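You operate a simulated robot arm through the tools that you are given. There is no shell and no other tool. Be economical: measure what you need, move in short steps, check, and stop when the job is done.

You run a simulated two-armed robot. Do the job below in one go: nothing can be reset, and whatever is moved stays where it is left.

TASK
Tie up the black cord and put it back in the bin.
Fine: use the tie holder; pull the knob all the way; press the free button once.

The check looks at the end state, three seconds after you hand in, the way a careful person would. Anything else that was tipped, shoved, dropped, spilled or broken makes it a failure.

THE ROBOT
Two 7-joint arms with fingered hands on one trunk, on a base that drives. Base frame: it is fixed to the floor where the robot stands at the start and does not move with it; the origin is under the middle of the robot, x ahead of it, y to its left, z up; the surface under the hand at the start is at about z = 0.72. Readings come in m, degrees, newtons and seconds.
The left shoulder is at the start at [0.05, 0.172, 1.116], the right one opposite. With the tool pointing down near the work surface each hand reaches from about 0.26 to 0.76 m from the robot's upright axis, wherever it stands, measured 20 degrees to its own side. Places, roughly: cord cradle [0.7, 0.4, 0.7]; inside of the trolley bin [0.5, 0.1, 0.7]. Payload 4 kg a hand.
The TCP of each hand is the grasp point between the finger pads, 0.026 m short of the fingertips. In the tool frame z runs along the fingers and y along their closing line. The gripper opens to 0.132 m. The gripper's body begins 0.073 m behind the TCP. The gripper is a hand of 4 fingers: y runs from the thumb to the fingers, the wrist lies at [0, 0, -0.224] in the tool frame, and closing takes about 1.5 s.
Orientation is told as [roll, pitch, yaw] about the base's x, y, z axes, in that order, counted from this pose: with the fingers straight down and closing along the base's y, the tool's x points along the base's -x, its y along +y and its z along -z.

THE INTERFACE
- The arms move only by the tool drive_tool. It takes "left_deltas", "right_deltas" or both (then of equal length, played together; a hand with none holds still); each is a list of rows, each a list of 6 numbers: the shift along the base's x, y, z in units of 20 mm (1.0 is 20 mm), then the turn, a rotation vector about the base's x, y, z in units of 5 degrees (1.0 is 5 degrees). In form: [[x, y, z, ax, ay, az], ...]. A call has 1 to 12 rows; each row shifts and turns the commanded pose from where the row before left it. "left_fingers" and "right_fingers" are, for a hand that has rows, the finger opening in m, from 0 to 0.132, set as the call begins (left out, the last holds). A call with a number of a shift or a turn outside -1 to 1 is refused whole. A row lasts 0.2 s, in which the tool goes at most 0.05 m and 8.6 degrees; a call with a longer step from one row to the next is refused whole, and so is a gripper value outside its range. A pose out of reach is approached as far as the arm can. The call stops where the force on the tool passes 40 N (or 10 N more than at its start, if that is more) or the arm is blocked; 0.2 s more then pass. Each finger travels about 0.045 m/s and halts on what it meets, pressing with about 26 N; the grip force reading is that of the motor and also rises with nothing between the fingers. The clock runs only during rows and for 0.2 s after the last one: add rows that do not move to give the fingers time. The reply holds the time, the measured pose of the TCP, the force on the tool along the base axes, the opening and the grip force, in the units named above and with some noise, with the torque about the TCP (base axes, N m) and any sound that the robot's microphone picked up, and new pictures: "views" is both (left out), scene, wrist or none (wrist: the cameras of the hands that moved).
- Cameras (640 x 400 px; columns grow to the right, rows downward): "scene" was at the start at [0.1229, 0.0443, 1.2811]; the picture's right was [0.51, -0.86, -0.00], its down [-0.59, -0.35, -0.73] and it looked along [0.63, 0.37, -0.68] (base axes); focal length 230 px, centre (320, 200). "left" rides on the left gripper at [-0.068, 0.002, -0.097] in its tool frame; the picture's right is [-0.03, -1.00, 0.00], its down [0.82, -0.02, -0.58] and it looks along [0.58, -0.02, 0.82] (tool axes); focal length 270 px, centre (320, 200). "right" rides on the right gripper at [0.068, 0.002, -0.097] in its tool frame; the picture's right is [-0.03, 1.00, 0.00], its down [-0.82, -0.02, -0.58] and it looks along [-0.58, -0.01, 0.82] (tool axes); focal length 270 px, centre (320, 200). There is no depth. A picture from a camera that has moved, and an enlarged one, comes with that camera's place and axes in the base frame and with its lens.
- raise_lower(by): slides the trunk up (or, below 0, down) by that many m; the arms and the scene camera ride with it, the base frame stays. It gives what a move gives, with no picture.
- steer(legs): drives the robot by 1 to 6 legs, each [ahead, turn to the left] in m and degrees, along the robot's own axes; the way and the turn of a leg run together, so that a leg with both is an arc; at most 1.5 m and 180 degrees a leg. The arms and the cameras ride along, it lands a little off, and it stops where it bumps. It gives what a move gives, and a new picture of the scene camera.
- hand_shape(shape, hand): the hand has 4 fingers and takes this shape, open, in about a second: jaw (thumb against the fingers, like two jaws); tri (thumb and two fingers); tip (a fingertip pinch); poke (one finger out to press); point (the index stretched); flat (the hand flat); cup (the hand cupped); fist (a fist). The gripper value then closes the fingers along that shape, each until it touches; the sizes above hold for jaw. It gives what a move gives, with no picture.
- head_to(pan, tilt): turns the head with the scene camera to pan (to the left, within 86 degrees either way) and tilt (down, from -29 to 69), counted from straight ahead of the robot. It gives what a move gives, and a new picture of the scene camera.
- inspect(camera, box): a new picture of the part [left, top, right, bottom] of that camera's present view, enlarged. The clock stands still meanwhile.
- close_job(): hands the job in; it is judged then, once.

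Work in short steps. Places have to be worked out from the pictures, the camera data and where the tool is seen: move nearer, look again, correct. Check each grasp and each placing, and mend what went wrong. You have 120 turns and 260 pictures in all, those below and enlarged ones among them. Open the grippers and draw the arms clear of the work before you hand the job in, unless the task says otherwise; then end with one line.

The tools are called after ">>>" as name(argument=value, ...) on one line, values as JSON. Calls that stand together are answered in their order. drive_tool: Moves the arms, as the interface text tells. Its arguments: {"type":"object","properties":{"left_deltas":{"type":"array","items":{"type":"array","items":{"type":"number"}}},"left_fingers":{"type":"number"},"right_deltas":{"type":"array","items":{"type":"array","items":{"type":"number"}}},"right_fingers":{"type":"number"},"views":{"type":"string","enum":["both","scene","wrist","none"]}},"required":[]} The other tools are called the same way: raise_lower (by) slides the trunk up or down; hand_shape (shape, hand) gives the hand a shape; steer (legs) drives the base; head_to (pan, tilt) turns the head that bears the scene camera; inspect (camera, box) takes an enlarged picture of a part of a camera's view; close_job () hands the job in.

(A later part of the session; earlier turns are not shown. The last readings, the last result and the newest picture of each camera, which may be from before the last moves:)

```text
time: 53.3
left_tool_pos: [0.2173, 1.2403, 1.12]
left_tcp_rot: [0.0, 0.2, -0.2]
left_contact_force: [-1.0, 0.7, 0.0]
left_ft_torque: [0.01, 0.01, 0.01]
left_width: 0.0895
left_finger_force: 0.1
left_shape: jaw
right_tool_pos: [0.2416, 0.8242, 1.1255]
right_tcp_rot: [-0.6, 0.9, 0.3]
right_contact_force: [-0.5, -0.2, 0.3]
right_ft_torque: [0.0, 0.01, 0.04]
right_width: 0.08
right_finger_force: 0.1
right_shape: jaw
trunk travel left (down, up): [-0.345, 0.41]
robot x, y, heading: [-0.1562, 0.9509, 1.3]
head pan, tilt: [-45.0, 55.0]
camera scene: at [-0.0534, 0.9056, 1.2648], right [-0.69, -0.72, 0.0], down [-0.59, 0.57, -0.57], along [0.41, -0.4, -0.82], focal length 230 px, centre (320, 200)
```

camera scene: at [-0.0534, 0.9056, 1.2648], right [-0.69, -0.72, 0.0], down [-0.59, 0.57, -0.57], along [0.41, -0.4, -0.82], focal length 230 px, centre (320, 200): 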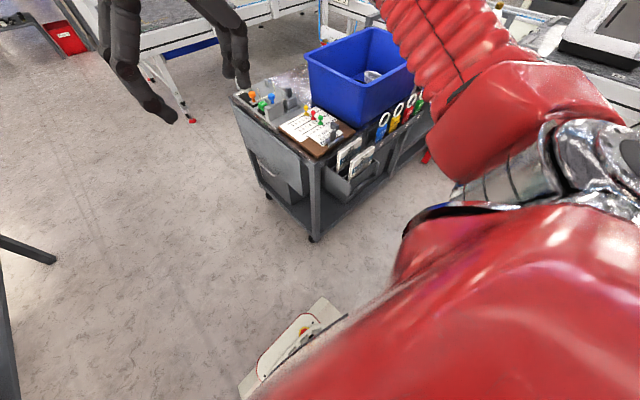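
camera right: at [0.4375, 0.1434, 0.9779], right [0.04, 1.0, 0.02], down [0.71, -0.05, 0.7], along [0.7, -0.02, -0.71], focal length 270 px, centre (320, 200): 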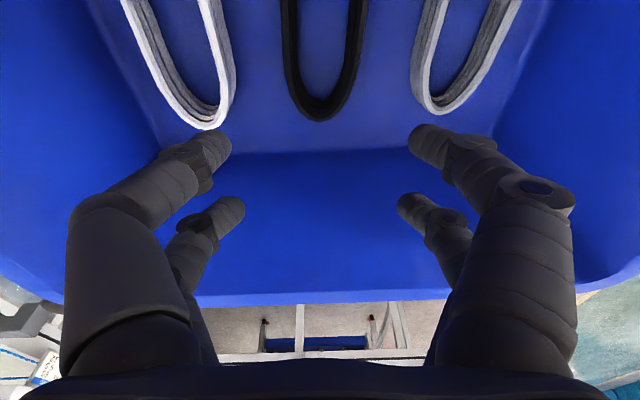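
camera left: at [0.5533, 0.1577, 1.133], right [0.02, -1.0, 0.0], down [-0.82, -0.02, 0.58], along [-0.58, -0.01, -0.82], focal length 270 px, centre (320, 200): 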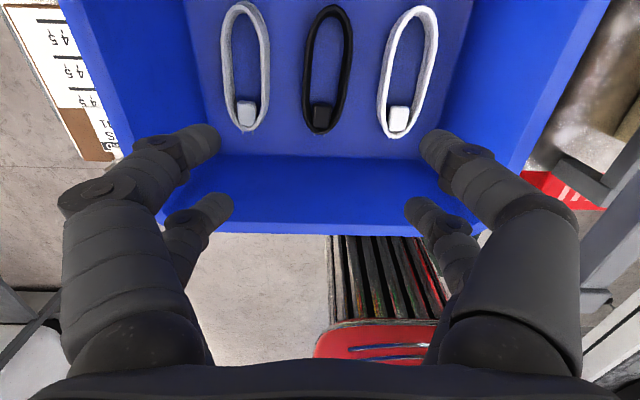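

Now at [-0.156, 0.951] heading ~1°, trolley's left side at y ≈ 0.52. I advance 0.46 m with a small S-curve to y ≈ 0.88.

>>> steer(legs=[[0.23, -19], [0.23, 17]])

>>> head_to(pan=-55, tilt=50)

```text
time: 56.4
left_tool_pos: [0.6841, 1.1612, 1.1193]
left_tcp_rot: [0.0, 0.2, -1.8]
left_contact_force: [1.1, 0.2, 0.3]
left_ft_torque: [0.02, 0.02, 0.01]
left_width: 0.0901
left_finger_force: 0.1
left_shape: jaw
right_tool_pos: [0.6965, 0.7461, 1.1266]
right_tcp_rot: [-0.6, 1.0, -1.5]
right_contact_force: [0.1, -0.3, 0.4]
right_ft_torque: [-0.01, 0.03, 0.0]
right_width: 0.0803
right_finger_force: 0.1
right_shape: jaw
trunk travel left (down, up): [-0.345, 0.41]
robot x, y, heading: [0.304, 0.8775, -0.4]
head pan, tilt: [-45.0, 55.0]
camera scene: at [0.4037, 0.8246, 1.2647], right [-0.71, -0.7, 0.0], down [-0.58, 0.58, -0.57], along [0.4, -0.41, -0.82], focal length 230 px, centre (320, 200)
```

scene: 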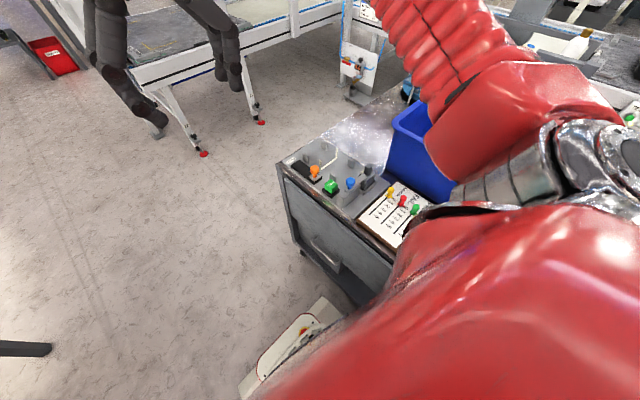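

```text
time: 57.1
left_tool_pos: [0.6826, 1.1614, 1.1219]
left_tcp_rot: [0.1, 0.2, -1.7]
left_contact_force: [0.0, -0.5, 0.2]
left_ft_torque: [0.04, -0.02, 0.0]
left_width: 0.0899
left_finger_force: 0.0
left_shape: jaw
right_tool_pos: [0.6955, 0.7441, 1.126]
right_tcp_rot: [-0.6, 0.9, -1.5]
right_contact_force: [0.1, -0.1, -0.1]
right_ft_torque: [0.01, -0.01, 0.02]
right_width: 0.08
right_finger_force: 0.0
right_shape: jaw
trunk travel left (down, up): [-0.345, 0.41]
robot x, y, heading: [0.2994, 0.8779, -0.6]
head pan, tilt: [-55.0, 50.0]
camera scene: at [0.3953, 0.8114, 1.2713], right [-0.82, -0.57, 0.0], down [-0.44, 0.63, -0.64], along [0.36, -0.53, -0.77], focal length 230 px, centre (320, 200)
```

scene: 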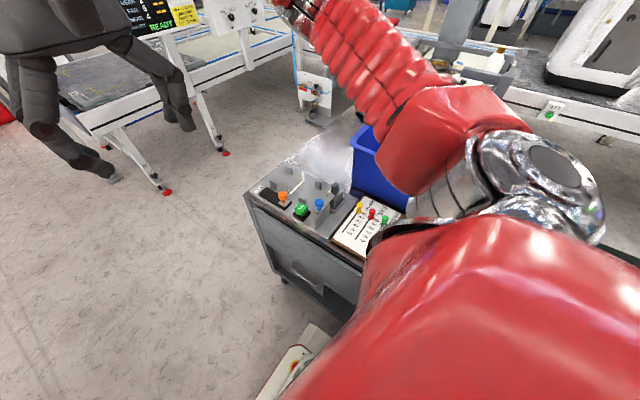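

In position. I zoom on the holder from this side.

>>> inspect(camera="scene", box=[235, 150, 385, 250])

```text
4.00 times, centred on (310, 200) of scene
camera zoom: at [0.3953, 0.8114, 1.2713], right [-0.82, -0.57, 0.0], down [-0.44, 0.63, -0.64], along [0.36, -0.53, -0.77], focal length 919 px, centre (360, 200)
```

zoom: 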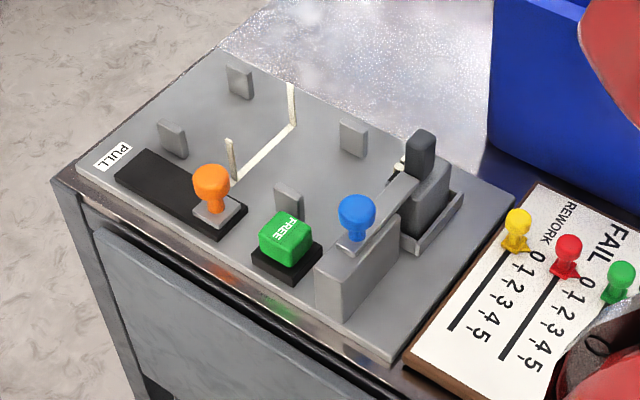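

Holder geometry: tabs at x ≈ 0.687/0.802, y ≈ 0.40/0.48; tie at x ≈ 0.741; knob ≈ [0.725, 0.52]; button ≈ [0.655, 0.52]. Now I bring the right hand over the bin, high up.

>>> drive_tool(right_deltas=[[-0.4, -1, 0, 0, 0, 0], [-0.4, -1, 0, 0, 0, 0], [-0.4, -1, 0, 0, 0, 0], [-0.4, -1, 0, 0, 0, 0], [-0.4, -1, 0, 0, 0, 0], [-0.4, -1, 0, 0, 0, 0], [-0.4, -1, 0, 0, 0, 0], [-0.4, -1, 0, 0, 0, 0], [-0.4, -1, 0, 0, 0, 0], [-0.4, -1, 0, 0, 0, 0], [-0.4, -1, 0, 0, 0, 0], [-0.4, -1, 0, 0, 0, 0]], views="none")

>>> drive_tool(right_deltas=[[-0.4, -1, 0, 0, 0, 0], [-0.4, -1, 0, 0, 0, 0], [-0.4, -1, 0, 0, 0, 0], [-0.4, -1, 0, 0, 0, 0], [-0.4, -1, 0, 0, 0, 0], [-0.4, -1, 0, 0, 0, 0], [-0.4, -1, 0, 0, 0, 0], [-0.4, -1, 0, 0, 0, 0], [-0.4, -1, 0, 0, 0, 0], [-0.4, -1, 0, 0, 0, 0], [-0.4, -1, 0, 0, 0, 0], [-0.4, -1, 0, 0, 0, 0]], views="both")

```text
time: 59.7
left_tool_pos: [0.6815, 1.1607, 1.1217]
left_tcp_rot: [0.1, 0.1, -1.9]
left_contact_force: [0.9, 0.5, -0.2]
left_ft_torque: [0.04, -0.02, -0.01]
left_width: 0.0901
left_finger_force: 0.0
left_shape: jaw
right_tool_pos: [0.5988, 0.503, 1.1256]
right_tcp_rot: [-0.6, 0.9, -1.5]
right_contact_force: [-0.2, -0.2, 0.5]
right_ft_torque: [0.02, 0.0, 0.01]
right_width: 0.0797
right_finger_force: 0.1
right_shape: jaw
trunk travel left (down, up): [-0.345, 0.41]
robot x, y, heading: [0.2997, 0.8774, -0.4]
head pan, tilt: [-55.0, 50.0]
```

```text
time: 62.3
left_tool_pos: [0.683, 1.1614, 1.1212]
left_tcp_rot: [0.1, 0.1, -1.7]
left_contact_force: [1.1, -0.1, 0.7]
left_ft_torque: [0.04, -0.01, 0.0]
left_width: 0.09
left_finger_force: 0.0
left_shape: jaw
right_tool_pos: [0.6557, 0.3791, 1.0699]
right_tcp_rot: [-0.6, 0.9, -1.5]
right_contact_force: [-0.2, 0.0, 0.3]
right_ft_torque: [-0.01, -0.02, 0.02]
right_width: 0.0801
right_finger_force: 0.0
right_shape: jaw
right hand out of reach, approached as far as the arm can: row 1, 2, 3, 4, 5, 6, 7, 8, 9, 10, 11, 12
trunk travel left (down, up): [-0.345, 0.41]
robot x, y, heading: [0.2988, 0.8799, -0.6]
head pan, tilt: [-55.0, 50.0]
camera scene: at [0.3953, 0.8114, 1.2714], right [-0.82, -0.57, 0.0], down [-0.43, 0.63, -0.64], along [0.36, -0.53, -0.77], focal length 230 px, centre (320, 200)
camera right: at [0.5886, 0.3827, 1.1677], right [0.05, 1.0, -0.01], down [0.82, -0.04, 0.56], along [0.56, -0.04, -0.83], focal length 270 px, centre (320, 200)
```

scene: 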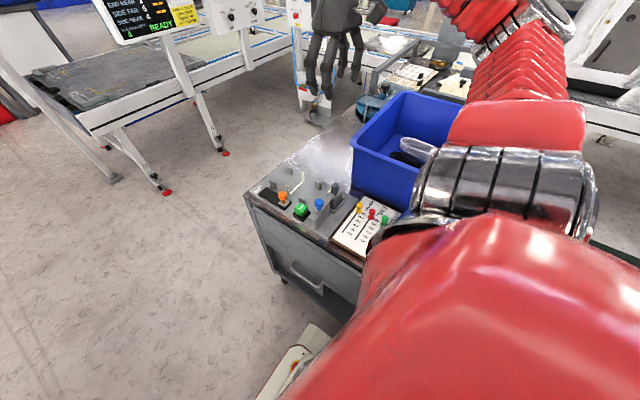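
right: 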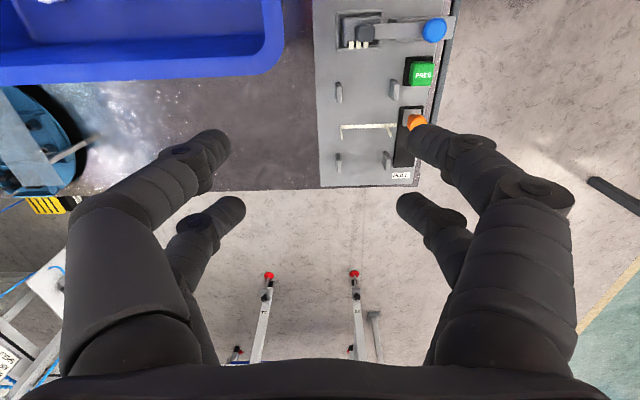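

The arm can't hold this yaw that far to the right. I test whether yawing the hand clockwise opens up the reach to the bin.

>>> drive_tool(right_deltas=[[0, 0.5, 0, 0, 0, -1], [0, 0.5, 0, 0, 0, -1], [0, 0.5, 0, 0, 0, -1], [0, 0.5, 0, 0, 0, -1], [0, 0, 0, 0, 0, -1], [0, 0, 0, 0, 0, -1]], views="none")

```text
time: 63.7
left_tool_pos: [0.6826, 1.162, 1.1214]
left_tcp_rot: [0.0, 0.1, -1.8]
left_contact_force: [0.2, 0.2, 0.1]
left_ft_torque: [0.01, 0.01, 0.02]
left_width: 0.0899
left_finger_force: 0.0
left_shape: jaw
right_tool_pos: [0.6546, 0.4203, 1.0704]
right_tcp_rot: [-0.6, 0.9, -31.6]
right_contact_force: [-0.3, 0.3, 0.6]
right_ft_torque: [-0.01, 0.02, -0.01]
right_width: 0.0799
right_finger_force: 0.0
right_shape: jaw
trunk travel left (down, up): [-0.345, 0.41]
robot x, y, heading: [0.2977, 0.8738, -0.6]
head pan, tilt: [-55.0, 50.0]
```

Yaw accepted. I now try moving on to the bin centre.

>>> drive_tool(right_deltas=[[-0.7, -1, 0, 0, 0, 0], [-0.7, -1, 0, 0, 0, 0], [-0.7, -1, 0, 0, 0, 0], [-0.7, -1, 0, 0, 0, 0], [-0.7, -1, 0, 0, 0, 0], [-0.7, -1, 0, 0, 0, 0], [-0.7, -1, 0, 0, 0, 0], [-0.7, -1, 0, 0, 0, 0], [-0.7, -1, 0, 0, 0, 0], [-0.7, -1, 0, 0, 0, 0], [-0.7, -1, 0, 0, 0, 0], [-0.7, -1, 0, 0, 0, 0]], views="both")

```text
time: 66.3
left_tool_pos: [0.6827, 1.1613, 1.12]
left_tcp_rot: [0.2, 0.2, -1.8]
left_contact_force: [0.0, -1.6, 0.6]
left_ft_torque: [0.03, 0.0, -0.01]
left_width: 0.0901
left_finger_force: 0.1
left_shape: jaw
right_tool_pos: [0.617, 0.2255, 1.0346]
right_tcp_rot: [-0.6, 0.9, -31.5]
right_contact_force: [-0.3, -0.4, -0.3]
right_ft_torque: [0.04, -0.01, 0.02]
right_width: 0.0796
right_finger_force: 0.0
right_shape: jaw
right hand out of reach, approached as far as the arm can: row 1, 2, 3, 4, 5, 6, 7, 8, 9
trunk travel left (down, up): [-0.345, 0.41]
robot x, y, heading: [0.3022, 0.8723, -0.2]
head pan, tilt: [-55.0, 50.0]
camera scene: at [0.3965, 0.8105, 1.2711], right [-0.82, -0.57, 0.0], down [-0.44, 0.63, -0.64], along [0.36, -0.53, -0.77], focal length 230 px, centre (320, 200)
camera right: at [0.5617, 0.2632, 1.1317], right [0.54, 0.84, -0.01], down [0.7, -0.44, 0.56], along [0.47, -0.31, -0.83], focal length 270 px, centre (320, 200)
```

scene: 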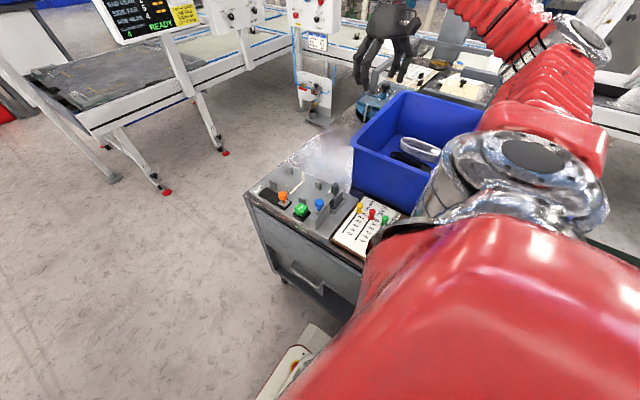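
right: 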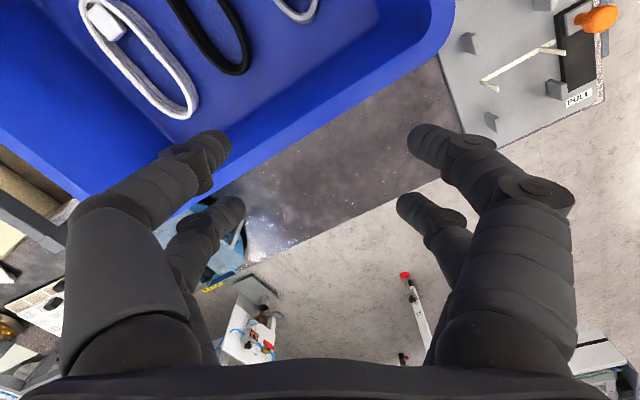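

Yaw near 0 isn't available here for the bin, so I'll grasp from the trolley's near side instead (stand around [-0.1, 0.35], elbow away from the frame), and use this aisle spot for the holder. First retract the hand.

>>> drive_tool(right_deltas=[[0.2, 1, 0.5, 0, 0, 0], [0.2, 1, 0.5, 0, 0, 0], [0.2, 1, 0.5, 0, 0, 0], [0.2, 1, 0.5, 0, 0, 0], [0.2, 1, 0.5, 0, 0, 0], [0, 1, 0.5, 0, 0, 1], [0, 1, 0.5, 0, 0, 1], [0, 1, 0.5, 0, 0, 1], [0, 1, 0, 0, 0, 1], [0, 1, 0, 0, 0, 1], [0, 1, 0, 0, 0, 1], [0, 1, 0, 0, 0, 0]], views="none")

>>> drive_tool(right_deltas=[[0, 1, 0, 0, 0, 0], [0, 1, 0, 0, 0, 0], [0, 1, 0, 0, 0, 0], [0, 1, 0, 0, 0, 0], [0, 1, 0, 0, 0, 0], [0, 1, 0, 0, 0, 0], [0, 1, 0, 0, 0, 0], [0, 1, 0, 0, 0, 0]], views="none")

>>> steer(legs=[[-0.5, 0], [0, -42], [0, -42]])

```text
time: 68.9
left_tool_pos: [0.6826, 1.1631, 1.1209]
left_tcp_rot: [0.0, 0.0, -1.8]
left_contact_force: [0.0, 0.5, 0.2]
left_ft_torque: [0.01, 0.0, -0.01]
left_width: 0.0902
left_finger_force: 0.0
left_shape: jaw
right_tool_pos: [0.6361, 0.4673, 1.115]
right_tcp_rot: [-0.6, 0.9, -1.4]
right_contact_force: [-0.2, 0.4, 0.4]
right_ft_torque: [0.02, 0.01, 0.03]
right_width: 0.0801
right_finger_force: 0.1
right_shape: jaw
trunk travel left (down, up): [-0.345, 0.41]
robot x, y, heading: [0.2995, 0.8755, -0.4]
head pan, tilt: [-55.0, 50.0]
```

```text
time: 70.7
left_tool_pos: [0.6838, 1.1613, 1.1208]
left_tcp_rot: [0.0, 0.2, -1.8]
left_contact_force: [-0.6, 1.0, 0.3]
left_ft_torque: [-0.01, 0.03, 0.0]
left_width: 0.0904
left_finger_force: 0.1
left_shape: jaw
right_tool_pos: [0.6361, 0.6274, 1.1137]
right_tcp_rot: [-0.7, 1.0, -1.5]
right_contact_force: [-0.3, -0.1, 0.2]
right_ft_torque: [-0.02, -0.04, 0.01]
right_width: 0.0799
right_finger_force: 0.0
right_shape: jaw
trunk travel left (down, up): [-0.345, 0.41]
robot x, y, heading: [0.2984, 0.8739, -0.7]
head pan, tilt: [-55.0, 50.0]
```

```text
time: 77.2
left_tool_pos: [0.2205, 0.6517, 1.1227]
left_tcp_rot: [0.2, 0.2, -66.5]
left_contact_force: [-0.4, -0.1, 0.2]
left_ft_torque: [0.06, -0.06, -0.01]
left_width: 0.0904
left_finger_force: 0.0
left_shape: jaw
right_tool_pos: [-0.2809, 0.4661, 1.113]
right_tcp_rot: [-0.5, 1.0, -66.2]
right_contact_force: [-0.8, 0.8, -0.1]
right_ft_torque: [-0.01, -0.04, 0.0]
right_width: 0.0798
right_finger_force: 0.1
right_shape: jaw
trunk travel left (down, up): [-0.345, 0.41]
robot x, y, heading: [-0.1522, 0.9018, -67.2]
head pan, tilt: [-55.0, 50.0]
stopped in leg 3: the robot was blocked; the commanded pose is now the measured one
camera scene: at [-0.1766, 0.7866, 1.271], right [-0.85, 0.53, 0.0], down [0.41, 0.65, -0.64], along [-0.34, -0.54, -0.77], focal length 230 px, centre (320, 200)
```

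scene: 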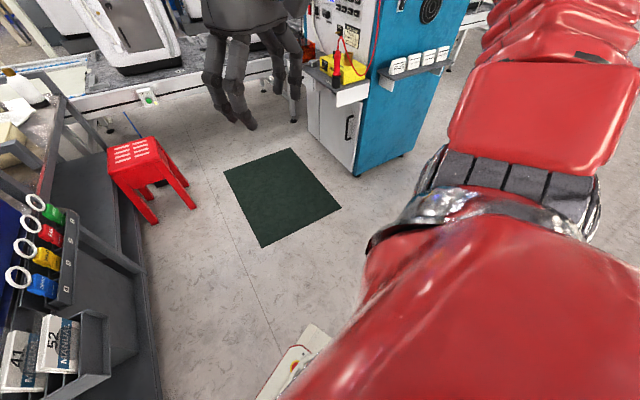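

The stool, cabinet and mat are all in place. I finish the turn, go down along the trolley's front, and turn back to face it.

>>> steer(legs=[[0, -18]])

```text
time: 78.7
left_tool_pos: [0.1312, 0.5514, 1.1225]
left_tcp_rot: [0.0, 0.1, -83.9]
left_contact_force: [0.8, 0.8, 0.1]
left_ft_torque: [0.0, 0.01, 0.01]
left_width: 0.0899
left_finger_force: 0.0
left_shape: jaw
right_tool_pos: [-0.4039, 0.5236, 1.114]
right_tcp_rot: [-0.7, 0.9, -83.5]
right_contact_force: [0.1, -0.2, 0.6]
right_ft_torque: [0.0, -0.01, 0.01]
right_width: 0.0799
right_finger_force: 0.1
right_shape: jaw
trunk travel left (down, up): [-0.345, 0.41]
robot x, y, heading: [-0.1365, 0.9027, -85.0]
head pan, tilt: [-55.0, 50.0]
camera scene: at [-0.1912, 0.8002, 1.2713], right [-0.65, 0.76, 0.0], down [0.59, 0.5, -0.64], along [-0.49, -0.41, -0.77], focal length 230 px, centre (320, 200)
```

scene: 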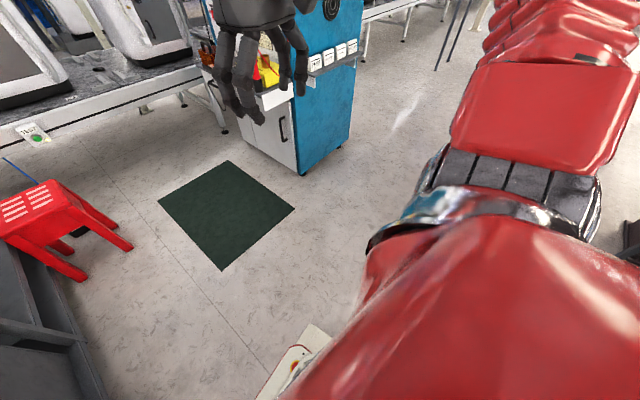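

>>> steer(legs=[[0.5, 0], [0, 40], [0, 44]])

>>> head_to(pan=-10, tilt=50)

```text
time: 85.1
left_tool_pos: [0.3507, 0.4648, 1.1207]
left_tcp_rot: [-0.2, 0.2, -23.3]
left_contact_force: [-0.4, 0.5, -0.4]
left_ft_torque: [-0.06, 0.0, 0.03]
left_width: 0.0899
left_finger_force: 0.1
left_shape: jaw
right_tool_pos: [0.1102, -0.0141, 1.1171]
right_tcp_rot: [-0.7, 0.9, -22.8]
right_contact_force: [0.5, 0.6, 0.9]
right_ft_torque: [-0.04, 0.06, 0.02]
right_width: 0.0798
right_finger_force: 0.1
right_shape: jaw
trunk travel left (down, up): [-0.345, 0.41]
robot x, y, heading: [-0.1114, 0.3545, -22.4]
head pan, tilt: [-55.0, 50.0]
stopped in leg 3: the robot was blocked; the commanded pose is now the measured one
camera scene: at [-0.0453, 0.2645, 1.2715], right [-0.98, -0.22, 0.0], down [-0.17, 0.75, -0.64], along [0.14, -0.63, -0.76], focal length 230 px, centre (320, 200)
```

scene: 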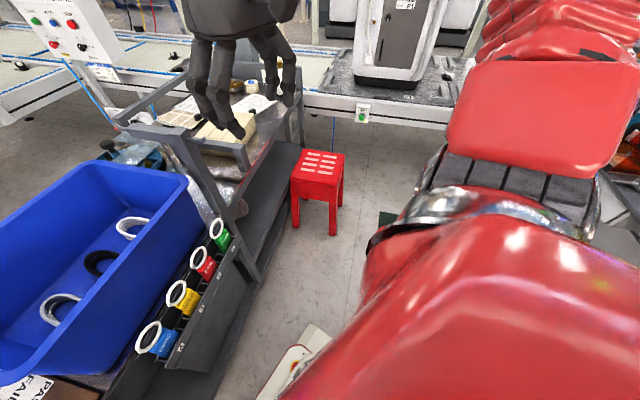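

```text
time: 86.2
left_tool_pos: [0.3497, 0.4628, 1.1224]
left_tcp_rot: [0.0, 0.2, -23.4]
left_contact_force: [-0.3, 0.2, 0.0]
left_ft_torque: [0.0, -0.01, 0.02]
left_width: 0.0899
left_finger_force: 0.0
left_shape: jaw
right_tool_pos: [0.1097, -0.0166, 1.1154]
right_tcp_rot: [-0.6, 0.9, -23.0]
right_contact_force: [-0.3, 0.2, 0.1]
right_ft_torque: [-0.02, 0.02, 0.02]
right_width: 0.0799
right_finger_force: 0.1
right_shape: jaw
trunk travel left (down, up): [-0.345, 0.41]
robot x, y, heading: [-0.1145, 0.3564, -22.2]
head pan, tilt: [-10.0, 50.0]
camera scene: at [0.001, 0.2956, 1.2714], right [-0.53, -0.85, 0.0], down [-0.65, 0.41, -0.64], along [0.54, -0.34, -0.77], focal length 230 px, centre (320, 200)
```

scene: 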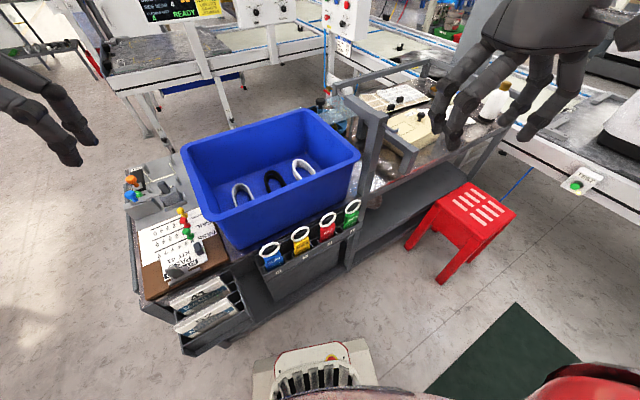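

Good stance. I turn the last 22° left with a touch forward to face the trolley squarely.

>>> steer(legs=[[0.06, 20]])

>>> head_to(pan=-15, tilt=52)

```text
time: 87.8
left_tool_pos: [0.344, 0.6021, 1.1215]
left_tcp_rot: [-0.1, 0.2, -3.3]
left_contact_force: [0.1, -0.3, 0.2]
left_ft_torque: [0.02, -0.02, 0.0]
left_width: 0.0901
left_finger_force: 0.0
left_shape: jaw
right_tool_pos: [0.2831, 0.0695, 1.1154]
right_tcp_rot: [-0.6, 0.9, -2.9]
right_contact_force: [0.2, 0.3, -0.5]
right_ft_torque: [-0.03, -0.01, 0.03]
right_width: 0.08
right_finger_force: 0.0
right_shape: jaw
trunk travel left (down, up): [-0.345, 0.41]
robot x, y, heading: [-0.0547, 0.3284, -2.4]
head pan, tilt: [-10.0, 50.0]
camera scene: at [0.0737, 0.3095, 1.2713], right [-0.21, -0.98, 0.0], down [-0.75, 0.16, -0.64], along [0.63, -0.14, -0.77], focal length 230 px, centre (320, 200)
```

scene: 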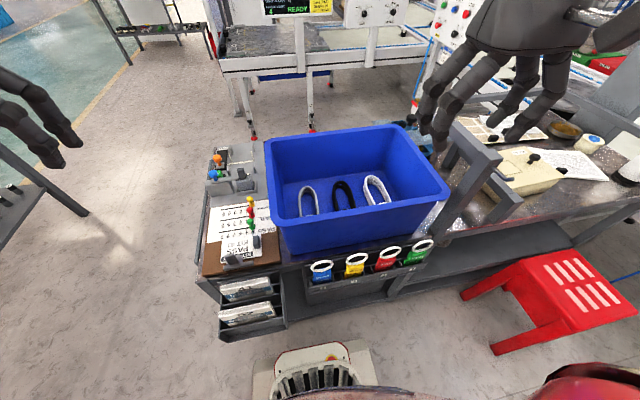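

```text
time: 88.4
left_tool_pos: [0.3424, 0.6021, 1.1232]
left_tcp_rot: [0.0, 0.1, -3.4]
left_contact_force: [-1.0, -1.0, 0.0]
left_ft_torque: [-0.01, -0.02, 0.0]
left_width: 0.0899
left_finger_force: 0.0
left_shape: jaw
right_tool_pos: [0.2839, 0.0685, 1.1156]
right_tcp_rot: [-0.6, 0.8, -2.9]
right_contact_force: [0.4, 0.1, -0.6]
right_ft_torque: [0.03, 0.01, 0.0]
right_width: 0.0793
right_finger_force: 0.0
right_shape: jaw
trunk travel left (down, up): [-0.345, 0.41]
robot x, y, heading: [-0.0554, 0.3273, -2.3]
head pan, tilt: [-15.0, 52.0]
camera scene: at [0.0697, 0.3035, 1.2687], right [-0.3, -0.95, 0.0], down [-0.75, 0.23, -0.62], along [0.59, -0.18, -0.79], focal length 230 px, centre (320, 200)
```

scene: 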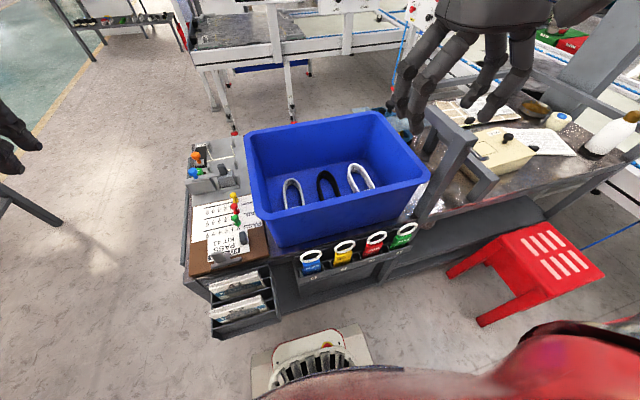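

Robot at [-0.055, 0.327] facing the trolley. I bring the right hand over the black cord, levelled, at z ≈ 1.0.

>>> drive_tool(right_deltas=[[1, 0.4, 0, 0.1, -0.1, 0.2], [1, 0.4, 0, 0, -0.1, 0.2], [1, 0.4, 0, 0, 0, 0.2], [1, 0.4, 0, 0, 0, 0], [1, 0.4, 0, 0, 0, 0], [1, 0.4, -0.5, 0, 0, 0], [1, 0.4, -1, 0, 0, 0], [1, 0.4, -1, 0, 0, 0], [1, 0.4, -1, 0, 0, 0], [1, 0.4, -1, 0, 0, 0], [0, 0, -1, 0, 0, 0], [0, 0, 0, 0, 0, 0]], views="both")

```text
time: 91.0
left_tool_pos: [0.3447, 0.6014, 1.1222]
left_tcp_rot: [0.1, 0.1, -3.3]
left_contact_force: [-0.1, -0.3, -0.6]
left_ft_torque: [0.01, 0.01, 0.0]
left_width: 0.09
left_finger_force: 0.2
left_shape: jaw
right_tool_pos: [0.4864, 0.1473, 1.0052]
right_tcp_rot: [-0.2, 0.0, 0.1]
right_contact_force: [-0.3, 0.3, 0.5]
right_ft_torque: [0.01, 0.02, -0.02]
right_width: 0.0797
right_finger_force: 0.0
right_shape: jaw
trunk travel left (down, up): [-0.345, 0.41]
robot x, y, heading: [-0.0533, 0.3263, -2.5]
head pan, tilt: [-15.0, 52.0]
camera scene: at [0.0705, 0.3033, 1.2686], right [-0.3, -0.95, 0.0], down [-0.75, 0.23, -0.61], along [0.59, -0.18, -0.79], focal length 230 px, centre (320, 200)
camera right: at [0.4168, 0.1491, 1.1023], right [0.02, 1.0, 0.0], down [0.82, -0.02, 0.58], along [0.58, -0.02, -0.82], focal length 270 px, centre (320, 200)
```

scene: 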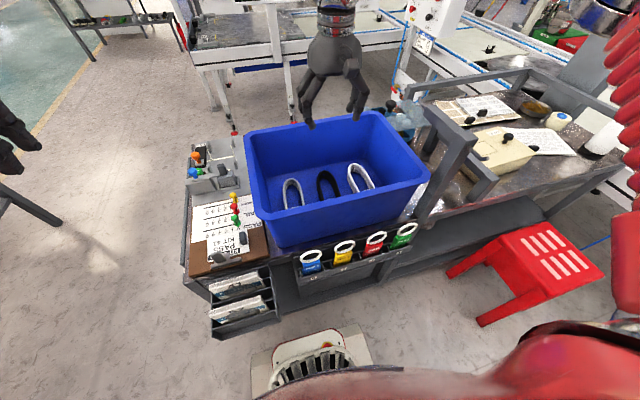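
right: 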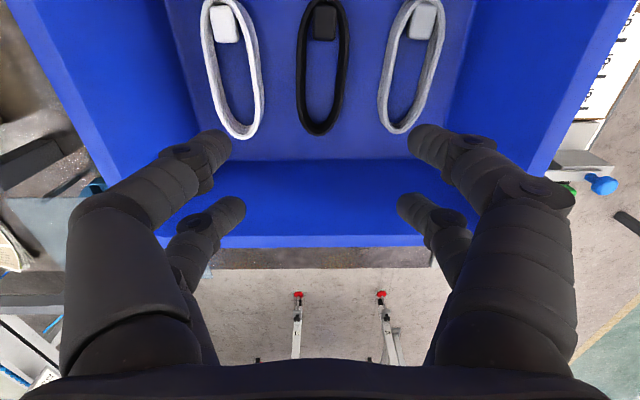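

Centred again (cord ≈ 3 mm left of hand). To keep the elbow higher over the frame I raise the trunk 0.12 m, then descend stepwise.

>>> raise_lower(by=0.12)

>>> drive_tool(right_deltas=[[0, 0.15, -1, 0, 0, 0], [0, 0, -1, 0, 0, 0], [0, 0, -1, 0, 0, 0], [0, 0, -1, 0, 0, 0], [0, 0, -1, 0, 0, 0], [0, 0, -1, 0, 0, 0], [0, 0, -1, 0, 0, 0], [0, 0, -1, 0, 0, 0], [0, 0, -1, 0, 0, 0], [0, 0, 0, 0, 0, 0]], views="both")

```text
time: 92.5
left_tool_pos: [0.3437, 0.6018, 1.2431]
left_tcp_rot: [0.0, 0.2, -3.3]
left_contact_force: [0.0, 0.2, 0.6]
left_ft_torque: [0.0, -0.02, 0.0]
left_width: 0.09
left_finger_force: 0.1
left_shape: jaw
right_tool_pos: [0.4783, 0.1489, 1.1414]
right_tcp_rot: [-0.2, -1.9, 0.2]
right_contact_force: [-0.1, 0.3, 0.0]
right_ft_torque: [0.01, -0.02, 0.02]
right_width: 0.0799
right_finger_force: 0.0
right_shape: jaw
trunk travel left (down, up): [-0.465, 0.29]
robot x, y, heading: [-0.0548, 0.3278, -2.4]
head pan, tilt: [-15.0, 52.0]
```

```text
time: 94.7
left_tool_pos: [0.3443, 0.6012, 1.2431]
left_tcp_rot: [0.0, 0.1, -3.3]
left_contact_force: [-0.4, -0.7, 0.9]
left_ft_torque: [0.05, -0.01, 0.02]
left_width: 0.0899
left_finger_force: 0.0
left_shape: jaw
right_tool_pos: [0.4554, 0.1267, 0.9731]
right_tcp_rot: [0.0, -1.9, 0.0]
right_contact_force: [0.2, 0.0, -1.1]
right_ft_torque: [0.02, -0.01, -0.01]
right_width: 0.0803
right_finger_force: 0.2
right_shape: jaw
right hand out of reach, approached as far as the arm can: row 3, 4, 6, 7, 8, 9
trunk travel left (down, up): [-0.465, 0.29]
robot x, y, heading: [-0.0519, 0.3305, -2.2]
head pan, tilt: [-15.0, 52.0]
camera scene: at [0.0434, 0.3046, 1.39], right [-0.3, -0.95, 0.0], down [-0.75, 0.23, -0.62], along [0.59, -0.18, -0.79], focal length 230 px, centre (320, 200)
camera right: at [0.3842, 0.1285, 1.0678], right [0.02, 1.0, 0.0], down [0.8, -0.02, 0.6], along [0.6, -0.01, -0.8], focal length 270 px, centre (320, 200)
```

scene: 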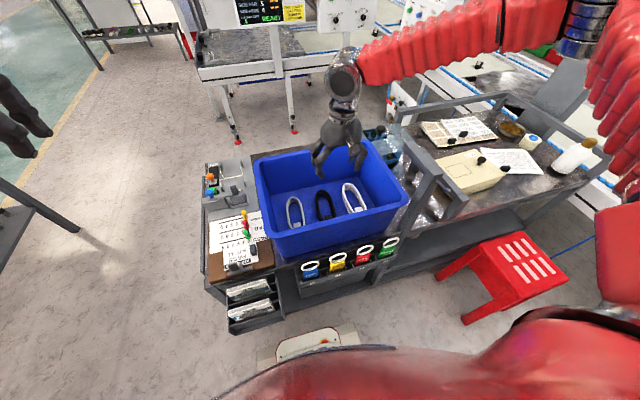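
right: 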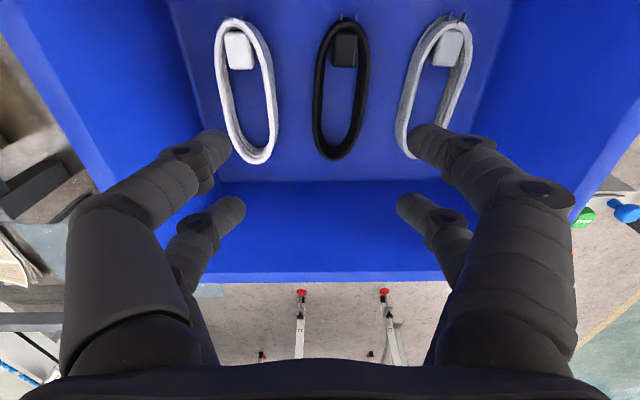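

The higher trunk makes reach worse. I move the hand back up and return the trunk to its nominal height, where this bearing should be comfortable.

>>> drive_tool(right_deltas=[[0, 0, 1, 0, 0.2, 0], [0, 0, 1, 0, 0.2, 0], [0.3, 0.2, 1, 0, 0, 0], [0.3, 0.3, 1, 0, 0, 0], [0.3, 0.3, 1, 0, 0, 0], [0.3, 0.3, 1, 0, 0, 0], [0.3, 0.1, 0, 0, 0, 0]], views="none")

>>> raise_lower(by=-0.12)

>>> drive_tool(right_deltas=[[0, 0, -1, 0, 0, 0], [0, 0, -1, 0, 0, 0], [0, 0, 0, 0, 0, 0]], views="both")

```text
time: 96.3
left_tool_pos: [0.3459, 0.6006, 1.2423]
left_tcp_rot: [0.0, 0.0, -3.4]
left_contact_force: [-0.7, -0.2, -0.1]
left_ft_torque: [-0.01, 0.03, -0.02]
left_width: 0.0899
left_finger_force: 0.1
left_shape: jaw
right_tool_pos: [0.4788, 0.1414, 1.0938]
right_tcp_rot: [0.0, 0.1, 0.1]
right_contact_force: [-0.3, 0.3, -0.1]
right_ft_torque: [0.02, -0.02, -0.01]
right_width: 0.08
right_finger_force: 0.1
right_shape: jaw
right hand out of reach, approached as far as the arm can: row 6, 7
trunk travel left (down, up): [-0.465, 0.29]
robot x, y, heading: [-0.0521, 0.3255, -2.2]
head pan, tilt: [-15.0, 52.0]
```

```text
time: 97.8
left_tool_pos: [0.3439, 0.6018, 1.1238]
left_tcp_rot: [0.0, 0.0, -3.2]
left_contact_force: [-0.2, 0.1, 0.4]
left_ft_torque: [0.03, 0.02, 0.01]
left_width: 0.0899
left_finger_force: 0.1
left_shape: jaw
right_tool_pos: [0.478, 0.1425, 0.9745]
right_tcp_rot: [-0.1, 0.0, 0.1]
right_contact_force: [0.3, -0.2, 0.6]
right_ft_torque: [-0.03, 0.02, -0.02]
right_width: 0.0796
right_finger_force: 0.1
right_shape: jaw
trunk travel left (down, up): [-0.345, 0.41]
robot x, y, heading: [-0.0505, 0.3263, -2.4]
head pan, tilt: [-15.0, 52.0]
```

```text
time: 98.6
left_tool_pos: [0.3442, 0.6013, 1.123]
left_tcp_rot: [0.0, 0.1, -3.2]
left_contact_force: [-0.4, -0.6, 0.3]
left_ft_torque: [0.03, -0.02, -0.01]
left_width: 0.09
left_finger_force: 0.1
left_shape: jaw
right_tool_pos: [0.4786, 0.1423, 0.9348]
right_tcp_rot: [-0.1, 0.1, 0.1]
right_contact_force: [-0.8, -0.3, -0.6]
right_ft_torque: [0.05, -0.03, 0.0]
right_width: 0.0798
right_finger_force: 0.0
right_shape: jaw
trunk travel left (down, up): [-0.345, 0.41]
robot x, y, heading: [-0.0571, 0.3308, -2.4]
head pan, tilt: [-15.0, 52.0]
camera scene: at [0.0699, 0.3034, 1.2687], right [-0.3, -0.95, 0.0], down [-0.75, 0.23, -0.61], along [0.59, -0.18, -0.79], focal length 230 px, centre (320, 200)
camera right: at [0.4093, 0.1438, 1.0314], right [0.02, 1.0, 0.0], down [0.82, -0.02, 0.58], along [0.58, -0.01, -0.82], focal length 270 px, centre (320, 200)
```

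scene: 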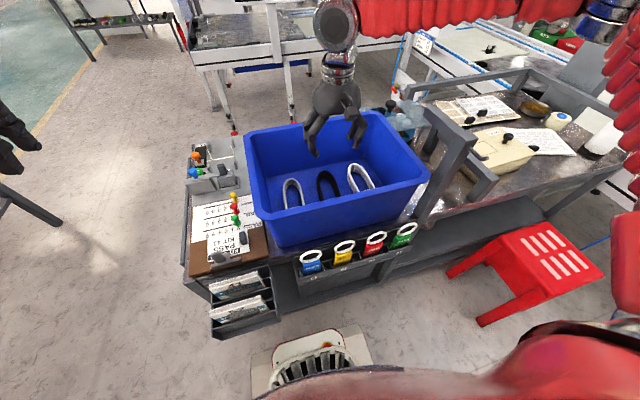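
right: 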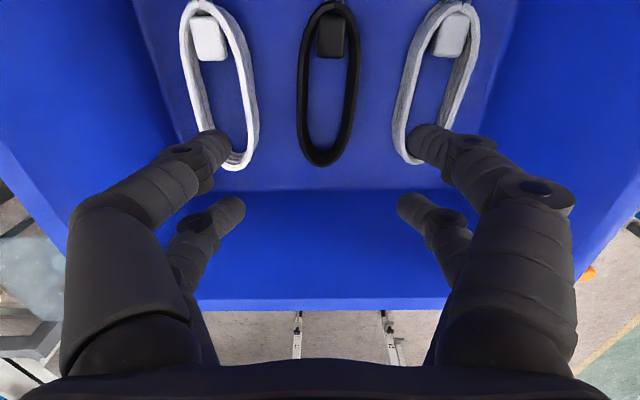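

Now I'm inside the reach. I shift 8 mm left and continue down toward the cord.

>>> drive_tool(right_deltas=[[0.1, 0.2, -1, 0, 0, 0], [0.1, 0.2, -1, 0, 0, 0], [0, 0, -1, 0, 0, 0], [0, 0, -1, 0, 0, 0], [0, 0, -1, 0, 0, 0], [0, 0, -0.5, 0, 0, 0], [0, 0, 0, 0, 0, 0]], views="both")

```text
time: 100.2
left_tool_pos: [0.3439, 0.6024, 1.1224]
left_tcp_rot: [0.0, 0.1, -3.3]
left_contact_force: [-0.2, -0.4, -0.8]
left_ft_torque: [0.0, -0.02, 0.04]
left_width: 0.0898
left_finger_force: 0.0
left_shape: jaw
right_tool_pos: [0.4689, 0.1321, 0.8329]
right_tcp_rot: [0.0, 0.0, 0.1]
right_contact_force: [0.2, -0.3, 1.1]
right_ft_torque: [-0.01, 0.02, -0.01]
right_width: 0.0801
right_finger_force: 0.0
right_shape: jaw
right hand out of reach, approached as far as the arm can: row 3, 4, 5, 6
trunk travel left (down, up): [-0.345, 0.41]
robot x, y, heading: [-0.0525, 0.3279, -2.1]
head pan, tilt: [-15.0, 52.0]
camera scene: at [0.0701, 0.3034, 1.2687], right [-0.3, -0.95, 0.0], down [-0.75, 0.23, -0.61], along [0.59, -0.18, -0.79], focal length 230 px, centre (320, 200)
camera right: at [0.4001, 0.1331, 0.9295], right [0.02, 1.0, 0.0], down [0.82, -0.02, 0.58], along [0.58, -0.01, -0.82], focal length 270 px, centre (320, 200)
```

scene: 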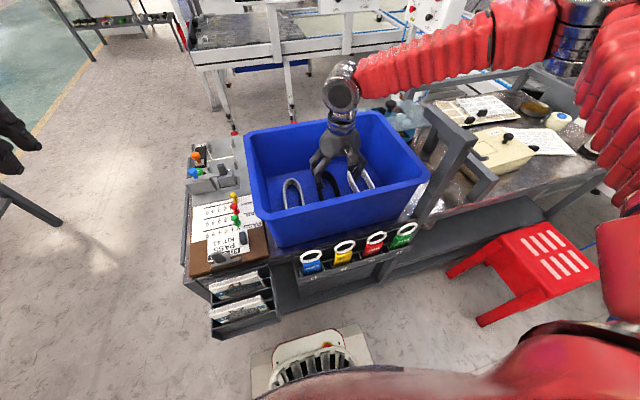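
right: 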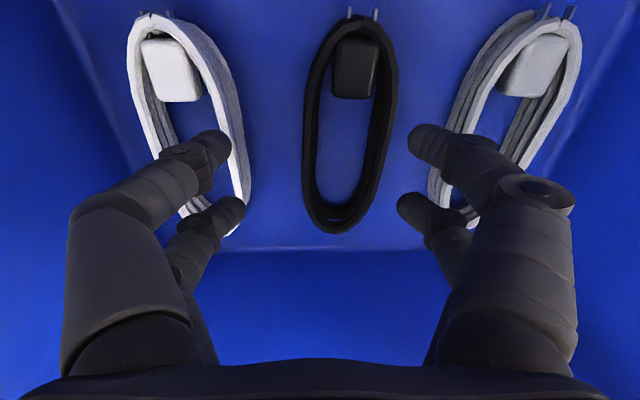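

The right forearm passes too close above the frame beam, so the right arm is poor for this bin. I lift it out and tuck it; then test how far the left wrist can yaw, since the left arm comes in from the free side.

>>> drive_tool(right_deltas=[[0, 0, 1, 0, 0, 0], [0, 0, 1, 0, 0, 0], [0, 0, 1, 0, 0, 0], [0, 0, 1, 0, 0, 0], [0, 0, 1, 0, 0, 0], [0, 0, 1, 0, 0, 0], [0, 0, 1, 0, 0, 0], [0, 0, 1, 0, 0, 0], [0, 0, 1, 0, 0, 0], [0, 0, 1, 0, 0, 0], [-1, 0, 1, 0, 0, 0], [-1, 0, 1, 0, 0, 0]], left_deltas=[[0.5, -0.5, 0, 0, 0, 1], [0.5, -0.5, 0, 0, 0, 1], [0.5, -0.5, 0, 0, 0, 1], [0.5, -0.5, 0, 0, 0, 1], [0.5, -0.5, 0, 0, 0, 1], [0, 0, 0, 0, 0, 1], [0, 0, 0, 0, 0, 1], [0, 0, 0, 0, 0, 1], [0, 0, 0, 0, 0, 1], [0, 0, 0, 0, 0, 1], [0, 0, 0, 0, 0, 1], [0, 0, 0, 0, 0, 1]], views="none")

>>> drive_tool(right_deltas=[[-1, 0, 0, 0, 0, 0], [-1, 0, 0, 0, 0, 0], [-1, -0.5, 0, 0, 0, 0], [-1, -0.5, 0, 0, 0, 0], [-1, -0.5, 0, 0, 0, 0], [-1, -0.5, 0, 0, 0, 0]], left_deltas=[[0, 0, 0, 0, 0, 1], [0, 0, 0, 0, 0, 1], [0, 0, 0, 0, 0, 1], [0, 0, 0, 0, 0, 1], [0, 0, 0, 0, 0, 1], [0, 0, 0, 0, 0, 1]], views="scene")

```text
time: 102.8
left_tool_pos: [0.3931, 0.5506, 1.1229]
left_tcp_rot: [0.0, 0.1, 56.9]
left_contact_force: [-0.1, 0.5, 0.2]
left_ft_torque: [-0.01, -0.02, 0.0]
left_width: 0.09
left_finger_force: 0.1
left_shape: jaw
right_tool_pos: [0.4249, 0.1324, 1.0733]
right_tcp_rot: [-0.1, 0.1, 0.1]
right_contact_force: [-0.8, -0.5, -0.4]
right_ft_torque: [-0.01, 0.0, 0.01]
right_width: 0.0802
right_finger_force: 0.1
right_shape: jaw
trunk travel left (down, up): [-0.345, 0.41]
robot x, y, heading: [-0.0527, 0.3289, -2.0]
head pan, tilt: [-15.0, 52.0]
```

```text
time: 104.2
left_tool_pos: [0.3933, 0.5517, 1.1248]
left_tcp_rot: [0.0, 0.1, 86.9]
left_contact_force: [-0.1, 0.4, -0.4]
left_ft_torque: [0.01, -0.03, -0.02]
left_width: 0.09
left_finger_force: 0.1
left_shape: jaw
right_tool_pos: [0.3087, 0.093, 1.0713]
right_tcp_rot: [-0.1, 0.2, 0.0]
right_contact_force: [-0.1, 0.5, -0.3]
right_ft_torque: [0.0, -0.03, 0.0]
right_width: 0.0803
right_finger_force: 0.0
right_shape: jaw
trunk travel left (down, up): [-0.345, 0.41]
robot x, y, heading: [-0.0556, 0.3272, -2.3]
head pan, tilt: [-15.0, 52.0]
camera scene: at [0.0693, 0.303, 1.2688], right [-0.3, -0.95, 0.0], down [-0.75, 0.23, -0.62], along [0.59, -0.18, -0.79], focal length 230 px, centre (320, 200)
```

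scene: 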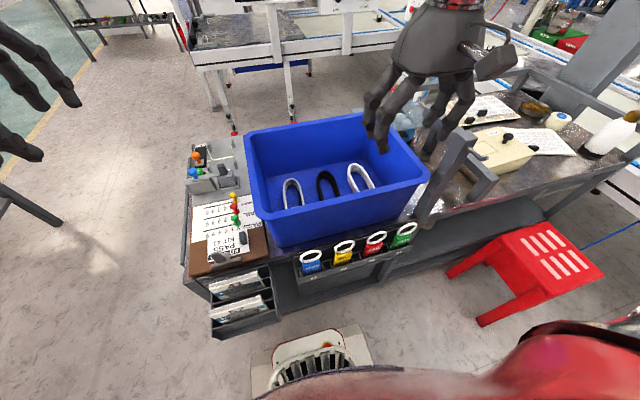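

The left wrist can yaw +89° relative to the body, so with the robot facing −y in the aisle the left hand can keep base yaw 0. I rotate it back to 0 and drive to the front spot where the bin is on the left hand's side.

>>> drive_tool(left_deltas=[[0, -0.5, 0, 0, 0, -1], [0, -0.5, 0, 0, 0, -1], [0, -0.5, 0, 0, 0, -1], [0, -0.5, 0, 0, 0, -1], [0, 0, 0, 0, 0, -1], [0, 0, 0, 0, 0, -1], [0, 0, 0, 0, 0, -1], [0, 0, 0, 0, 0, -1], [0, 0, 0, 0, 0, -1]], right_deltas=[[-0.5, -1, 0, 0, 0, 0], [-0.5, -1, 0, 0, 0, 0], [0, -1, 0, 0, 0, 0], [0, -1, 0, 0, 0, 0], [0, -1, 0, 0, 0, 0], [0, 0, 0, 0, 0, 0], [0, 0, 0, 0, 0, 0], [0, 0, 0, 0, 0, 0], [0, 0, 0, 0, 0, 0]], views="none")

>>> drive_tool(left_deltas=[[0, 0, 0, 0, 0, -1], [0, 0, 0, 0, 0, -1], [0, 0, 0, 0, 0, -1], [0, 0, 0, 0, 0, -1], [0, 0, 0, 0, 0, -1], [0, 0, 0, 0, 0, -1], [0, 0, 0, 0, 0, -1], [0, 0, 0, 0, 0, -1], [0, 0, 0, 0, 0, -1]], views="none")

>>> steer(legs=[[-0.12, 0], [0, -40], [0, -39]])

```text
time: 106.2
left_tool_pos: [0.3938, 0.5124, 1.1234]
left_tcp_rot: [0.2, 0.1, 41.7]
left_contact_force: [-0.8, 0.1, 0.0]
left_ft_torque: [-0.03, -0.02, -0.02]
left_width: 0.0902
left_finger_force: 0.1
left_shape: jaw
right_tool_pos: [0.2877, -0.0086, 1.0728]
right_tcp_rot: [0.0, 0.2, 0.1]
right_contact_force: [-0.3, -0.1, -0.4]
right_ft_torque: [0.02, 0.0, 0.01]
right_width: 0.08
right_finger_force: 0.0
right_shape: jaw
trunk travel left (down, up): [-0.345, 0.41]
robot x, y, heading: [-0.0508, 0.3289, -2.3]
head pan, tilt: [-15.0, 52.0]
```

```text
time: 108.2
left_tool_pos: [0.3934, 0.5118, 1.1228]
left_tcp_rot: [0.0, 0.1, -3.4]
left_contact_force: [0.2, 0.2, 0.6]
left_ft_torque: [-0.01, -0.01, -0.01]
left_width: 0.0901
left_finger_force: 0.1
left_shape: jaw
right_tool_pos: [0.2866, -0.0091, 1.0716]
right_tcp_rot: [-0.1, 0.1, 0.0]
right_contact_force: [-0.6, -0.4, 0.1]
right_ft_torque: [-0.02, 0.0, -0.03]
right_width: 0.0802
right_finger_force: 0.1
right_shape: jaw
trunk travel left (down, up): [-0.345, 0.41]
robot x, y, heading: [-0.0548, 0.3278, -2.5]
head pan, tilt: [-15.0, 52.0]
```

```text
time: 112.8
left_tool_pos: [0.2126, 0.0313, 1.1248]
left_tcp_rot: [0.1, 0.0, -63.4]
left_contact_force: [0.6, -0.6, 0.3]
left_ft_torque: [0.02, -0.06, 0.01]
left_width: 0.0901
left_finger_force: 0.1
left_shape: jaw
right_tool_pos: [-0.2932, -0.1343, 1.0722]
right_tcp_rot: [0.0, 0.1, -60.1]
right_contact_force: [-0.7, -0.4, -0.5]
right_ft_torque: [0.01, -0.02, 0.02]
right_width: 0.0803
right_finger_force: 0.2
right_shape: jaw
trunk travel left (down, up): [-0.345, 0.41]
robot x, y, heading: [-0.1205, 0.3576, -64.6]
head pan, tilt: [-15.0, 52.0]
stopped in leg 3: the robot was blocked; the commanded pose is now the measured one
camera scene: at [-0.0878, 0.2343, 1.2685], right [-0.98, -0.18, 0.0], down [-0.14, 0.78, -0.61], along [0.11, -0.6, -0.79], focal length 230 px, centre (320, 200)
```

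scene: 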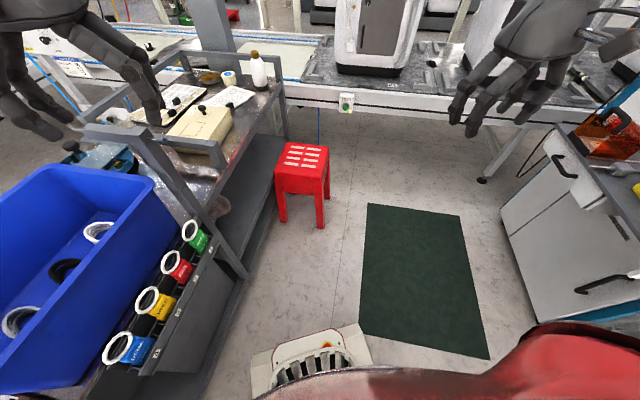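

>>> steer(legs=[[0, -19], [0.42, 0]])

>>> steer(legs=[[0, 42]])

>>> steer(legs=[[0, 40]])

```text
time: 116.6
left_tool_pos: [0.1358, -0.4697, 1.1242]
left_tcp_rot: [0.0, 0.0, -82.4]
left_contact_force: [-0.5, -0.4, -0.1]
left_ft_torque: [0.03, 0.01, -0.03]
left_width: 0.0899
left_finger_force: 0.1
left_shape: jaw
right_tool_pos: [-0.3943, -0.4614, 1.073]
right_tcp_rot: [-0.2, 0.2, -79.0]
right_contact_force: [0.1, 0.1, -0.6]
right_ft_torque: [0.02, 0.02, -0.01]
right_width: 0.0801
right_finger_force: 0.1
right_shape: jaw
trunk travel left (down, up): [-0.345, 0.41]
robot x, y, heading: [-0.0751, -0.049, -83.9]
head pan, tilt: [-15.0, 52.0]
camera scene: at [-0.0814, -0.1795, 1.2686], right [-0.99, 0.15, 0.0], down [0.12, 0.78, -0.61], along [-0.09, -0.61, -0.79], focal length 230 px, centre (320, 200)
```

scene: 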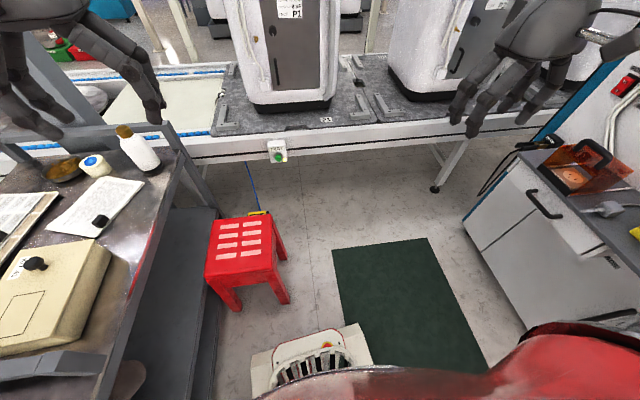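

```text
time: 119.1
left_tool_pos: [0.3617, -0.219, 1.1241]
left_tcp_rot: [0.0, 0.1, -40.4]
left_contact_force: [-0.4, -0.6, -0.1]
left_ft_torque: [-0.01, -0.01, 0.0]
left_width: 0.0901
left_finger_force: 0.0
left_shape: jaw
right_tool_pos: [-0.0384, -0.5701, 1.0738]
right_tcp_rot: [-0.1, 0.1, -37.1]
right_contact_force: [0.5, 1.1, -0.8]
right_ft_torque: [-0.05, -0.01, 0.01]
right_width: 0.08
right_finger_force: 0.1
right_shape: jaw
trunk travel left (down, up): [-0.345, 0.41]
robot x, y, heading: [-0.1, -0.0799, -42.0]
head pan, tilt: [-15.0, 52.0]
camera scene: at [-0.0208, -0.1794, 1.2686], right [-0.84, -0.55, 0.0], down [-0.43, 0.66, -0.61], along [0.34, -0.51, -0.79], focal length 230 px, centre (320, 200)
```

scene: 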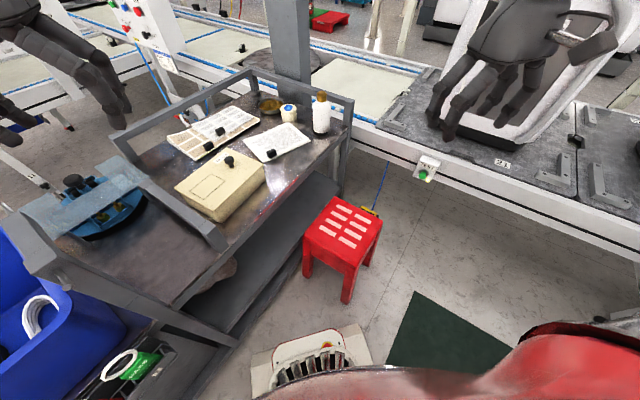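

```text
time: 121.6
left_tool_pos: [0.3408, 0.1134, 1.1248]
left_tcp_rot: [0.0, 0.1, 0.1]
left_contact_force: [0.2, -0.4, 0.0]
left_ft_torque: [-0.01, 0.03, 0.01]
left_width: 0.09
left_finger_force: 0.1
left_shape: jaw
right_tool_pos: [0.2652, -0.4126, 1.0739]
right_tcp_rot: [-0.1, 0.1, 3.4]
right_contact_force: [0.2, -0.6, -0.9]
right_ft_torque: [0.01, 0.0, -0.02]
right_width: 0.08
right_finger_force: 0.0
right_shape: jaw
trunk travel left (down, up): [-0.345, 0.41]
robot x, y, heading: [-0.1007, -0.1212, -1.6]
head pan, tilt: [-15.0, 52.0]
camera scene: at [0.0242, -0.1438, 1.2686], right [-0.29, -0.96, 0.0], down [-0.76, 0.23, -0.61], along [0.59, -0.18, -0.79], focal length 230 px, centre (320, 200)
```

scene: 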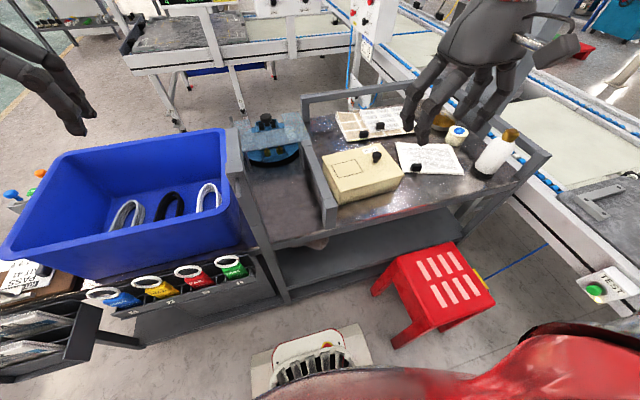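

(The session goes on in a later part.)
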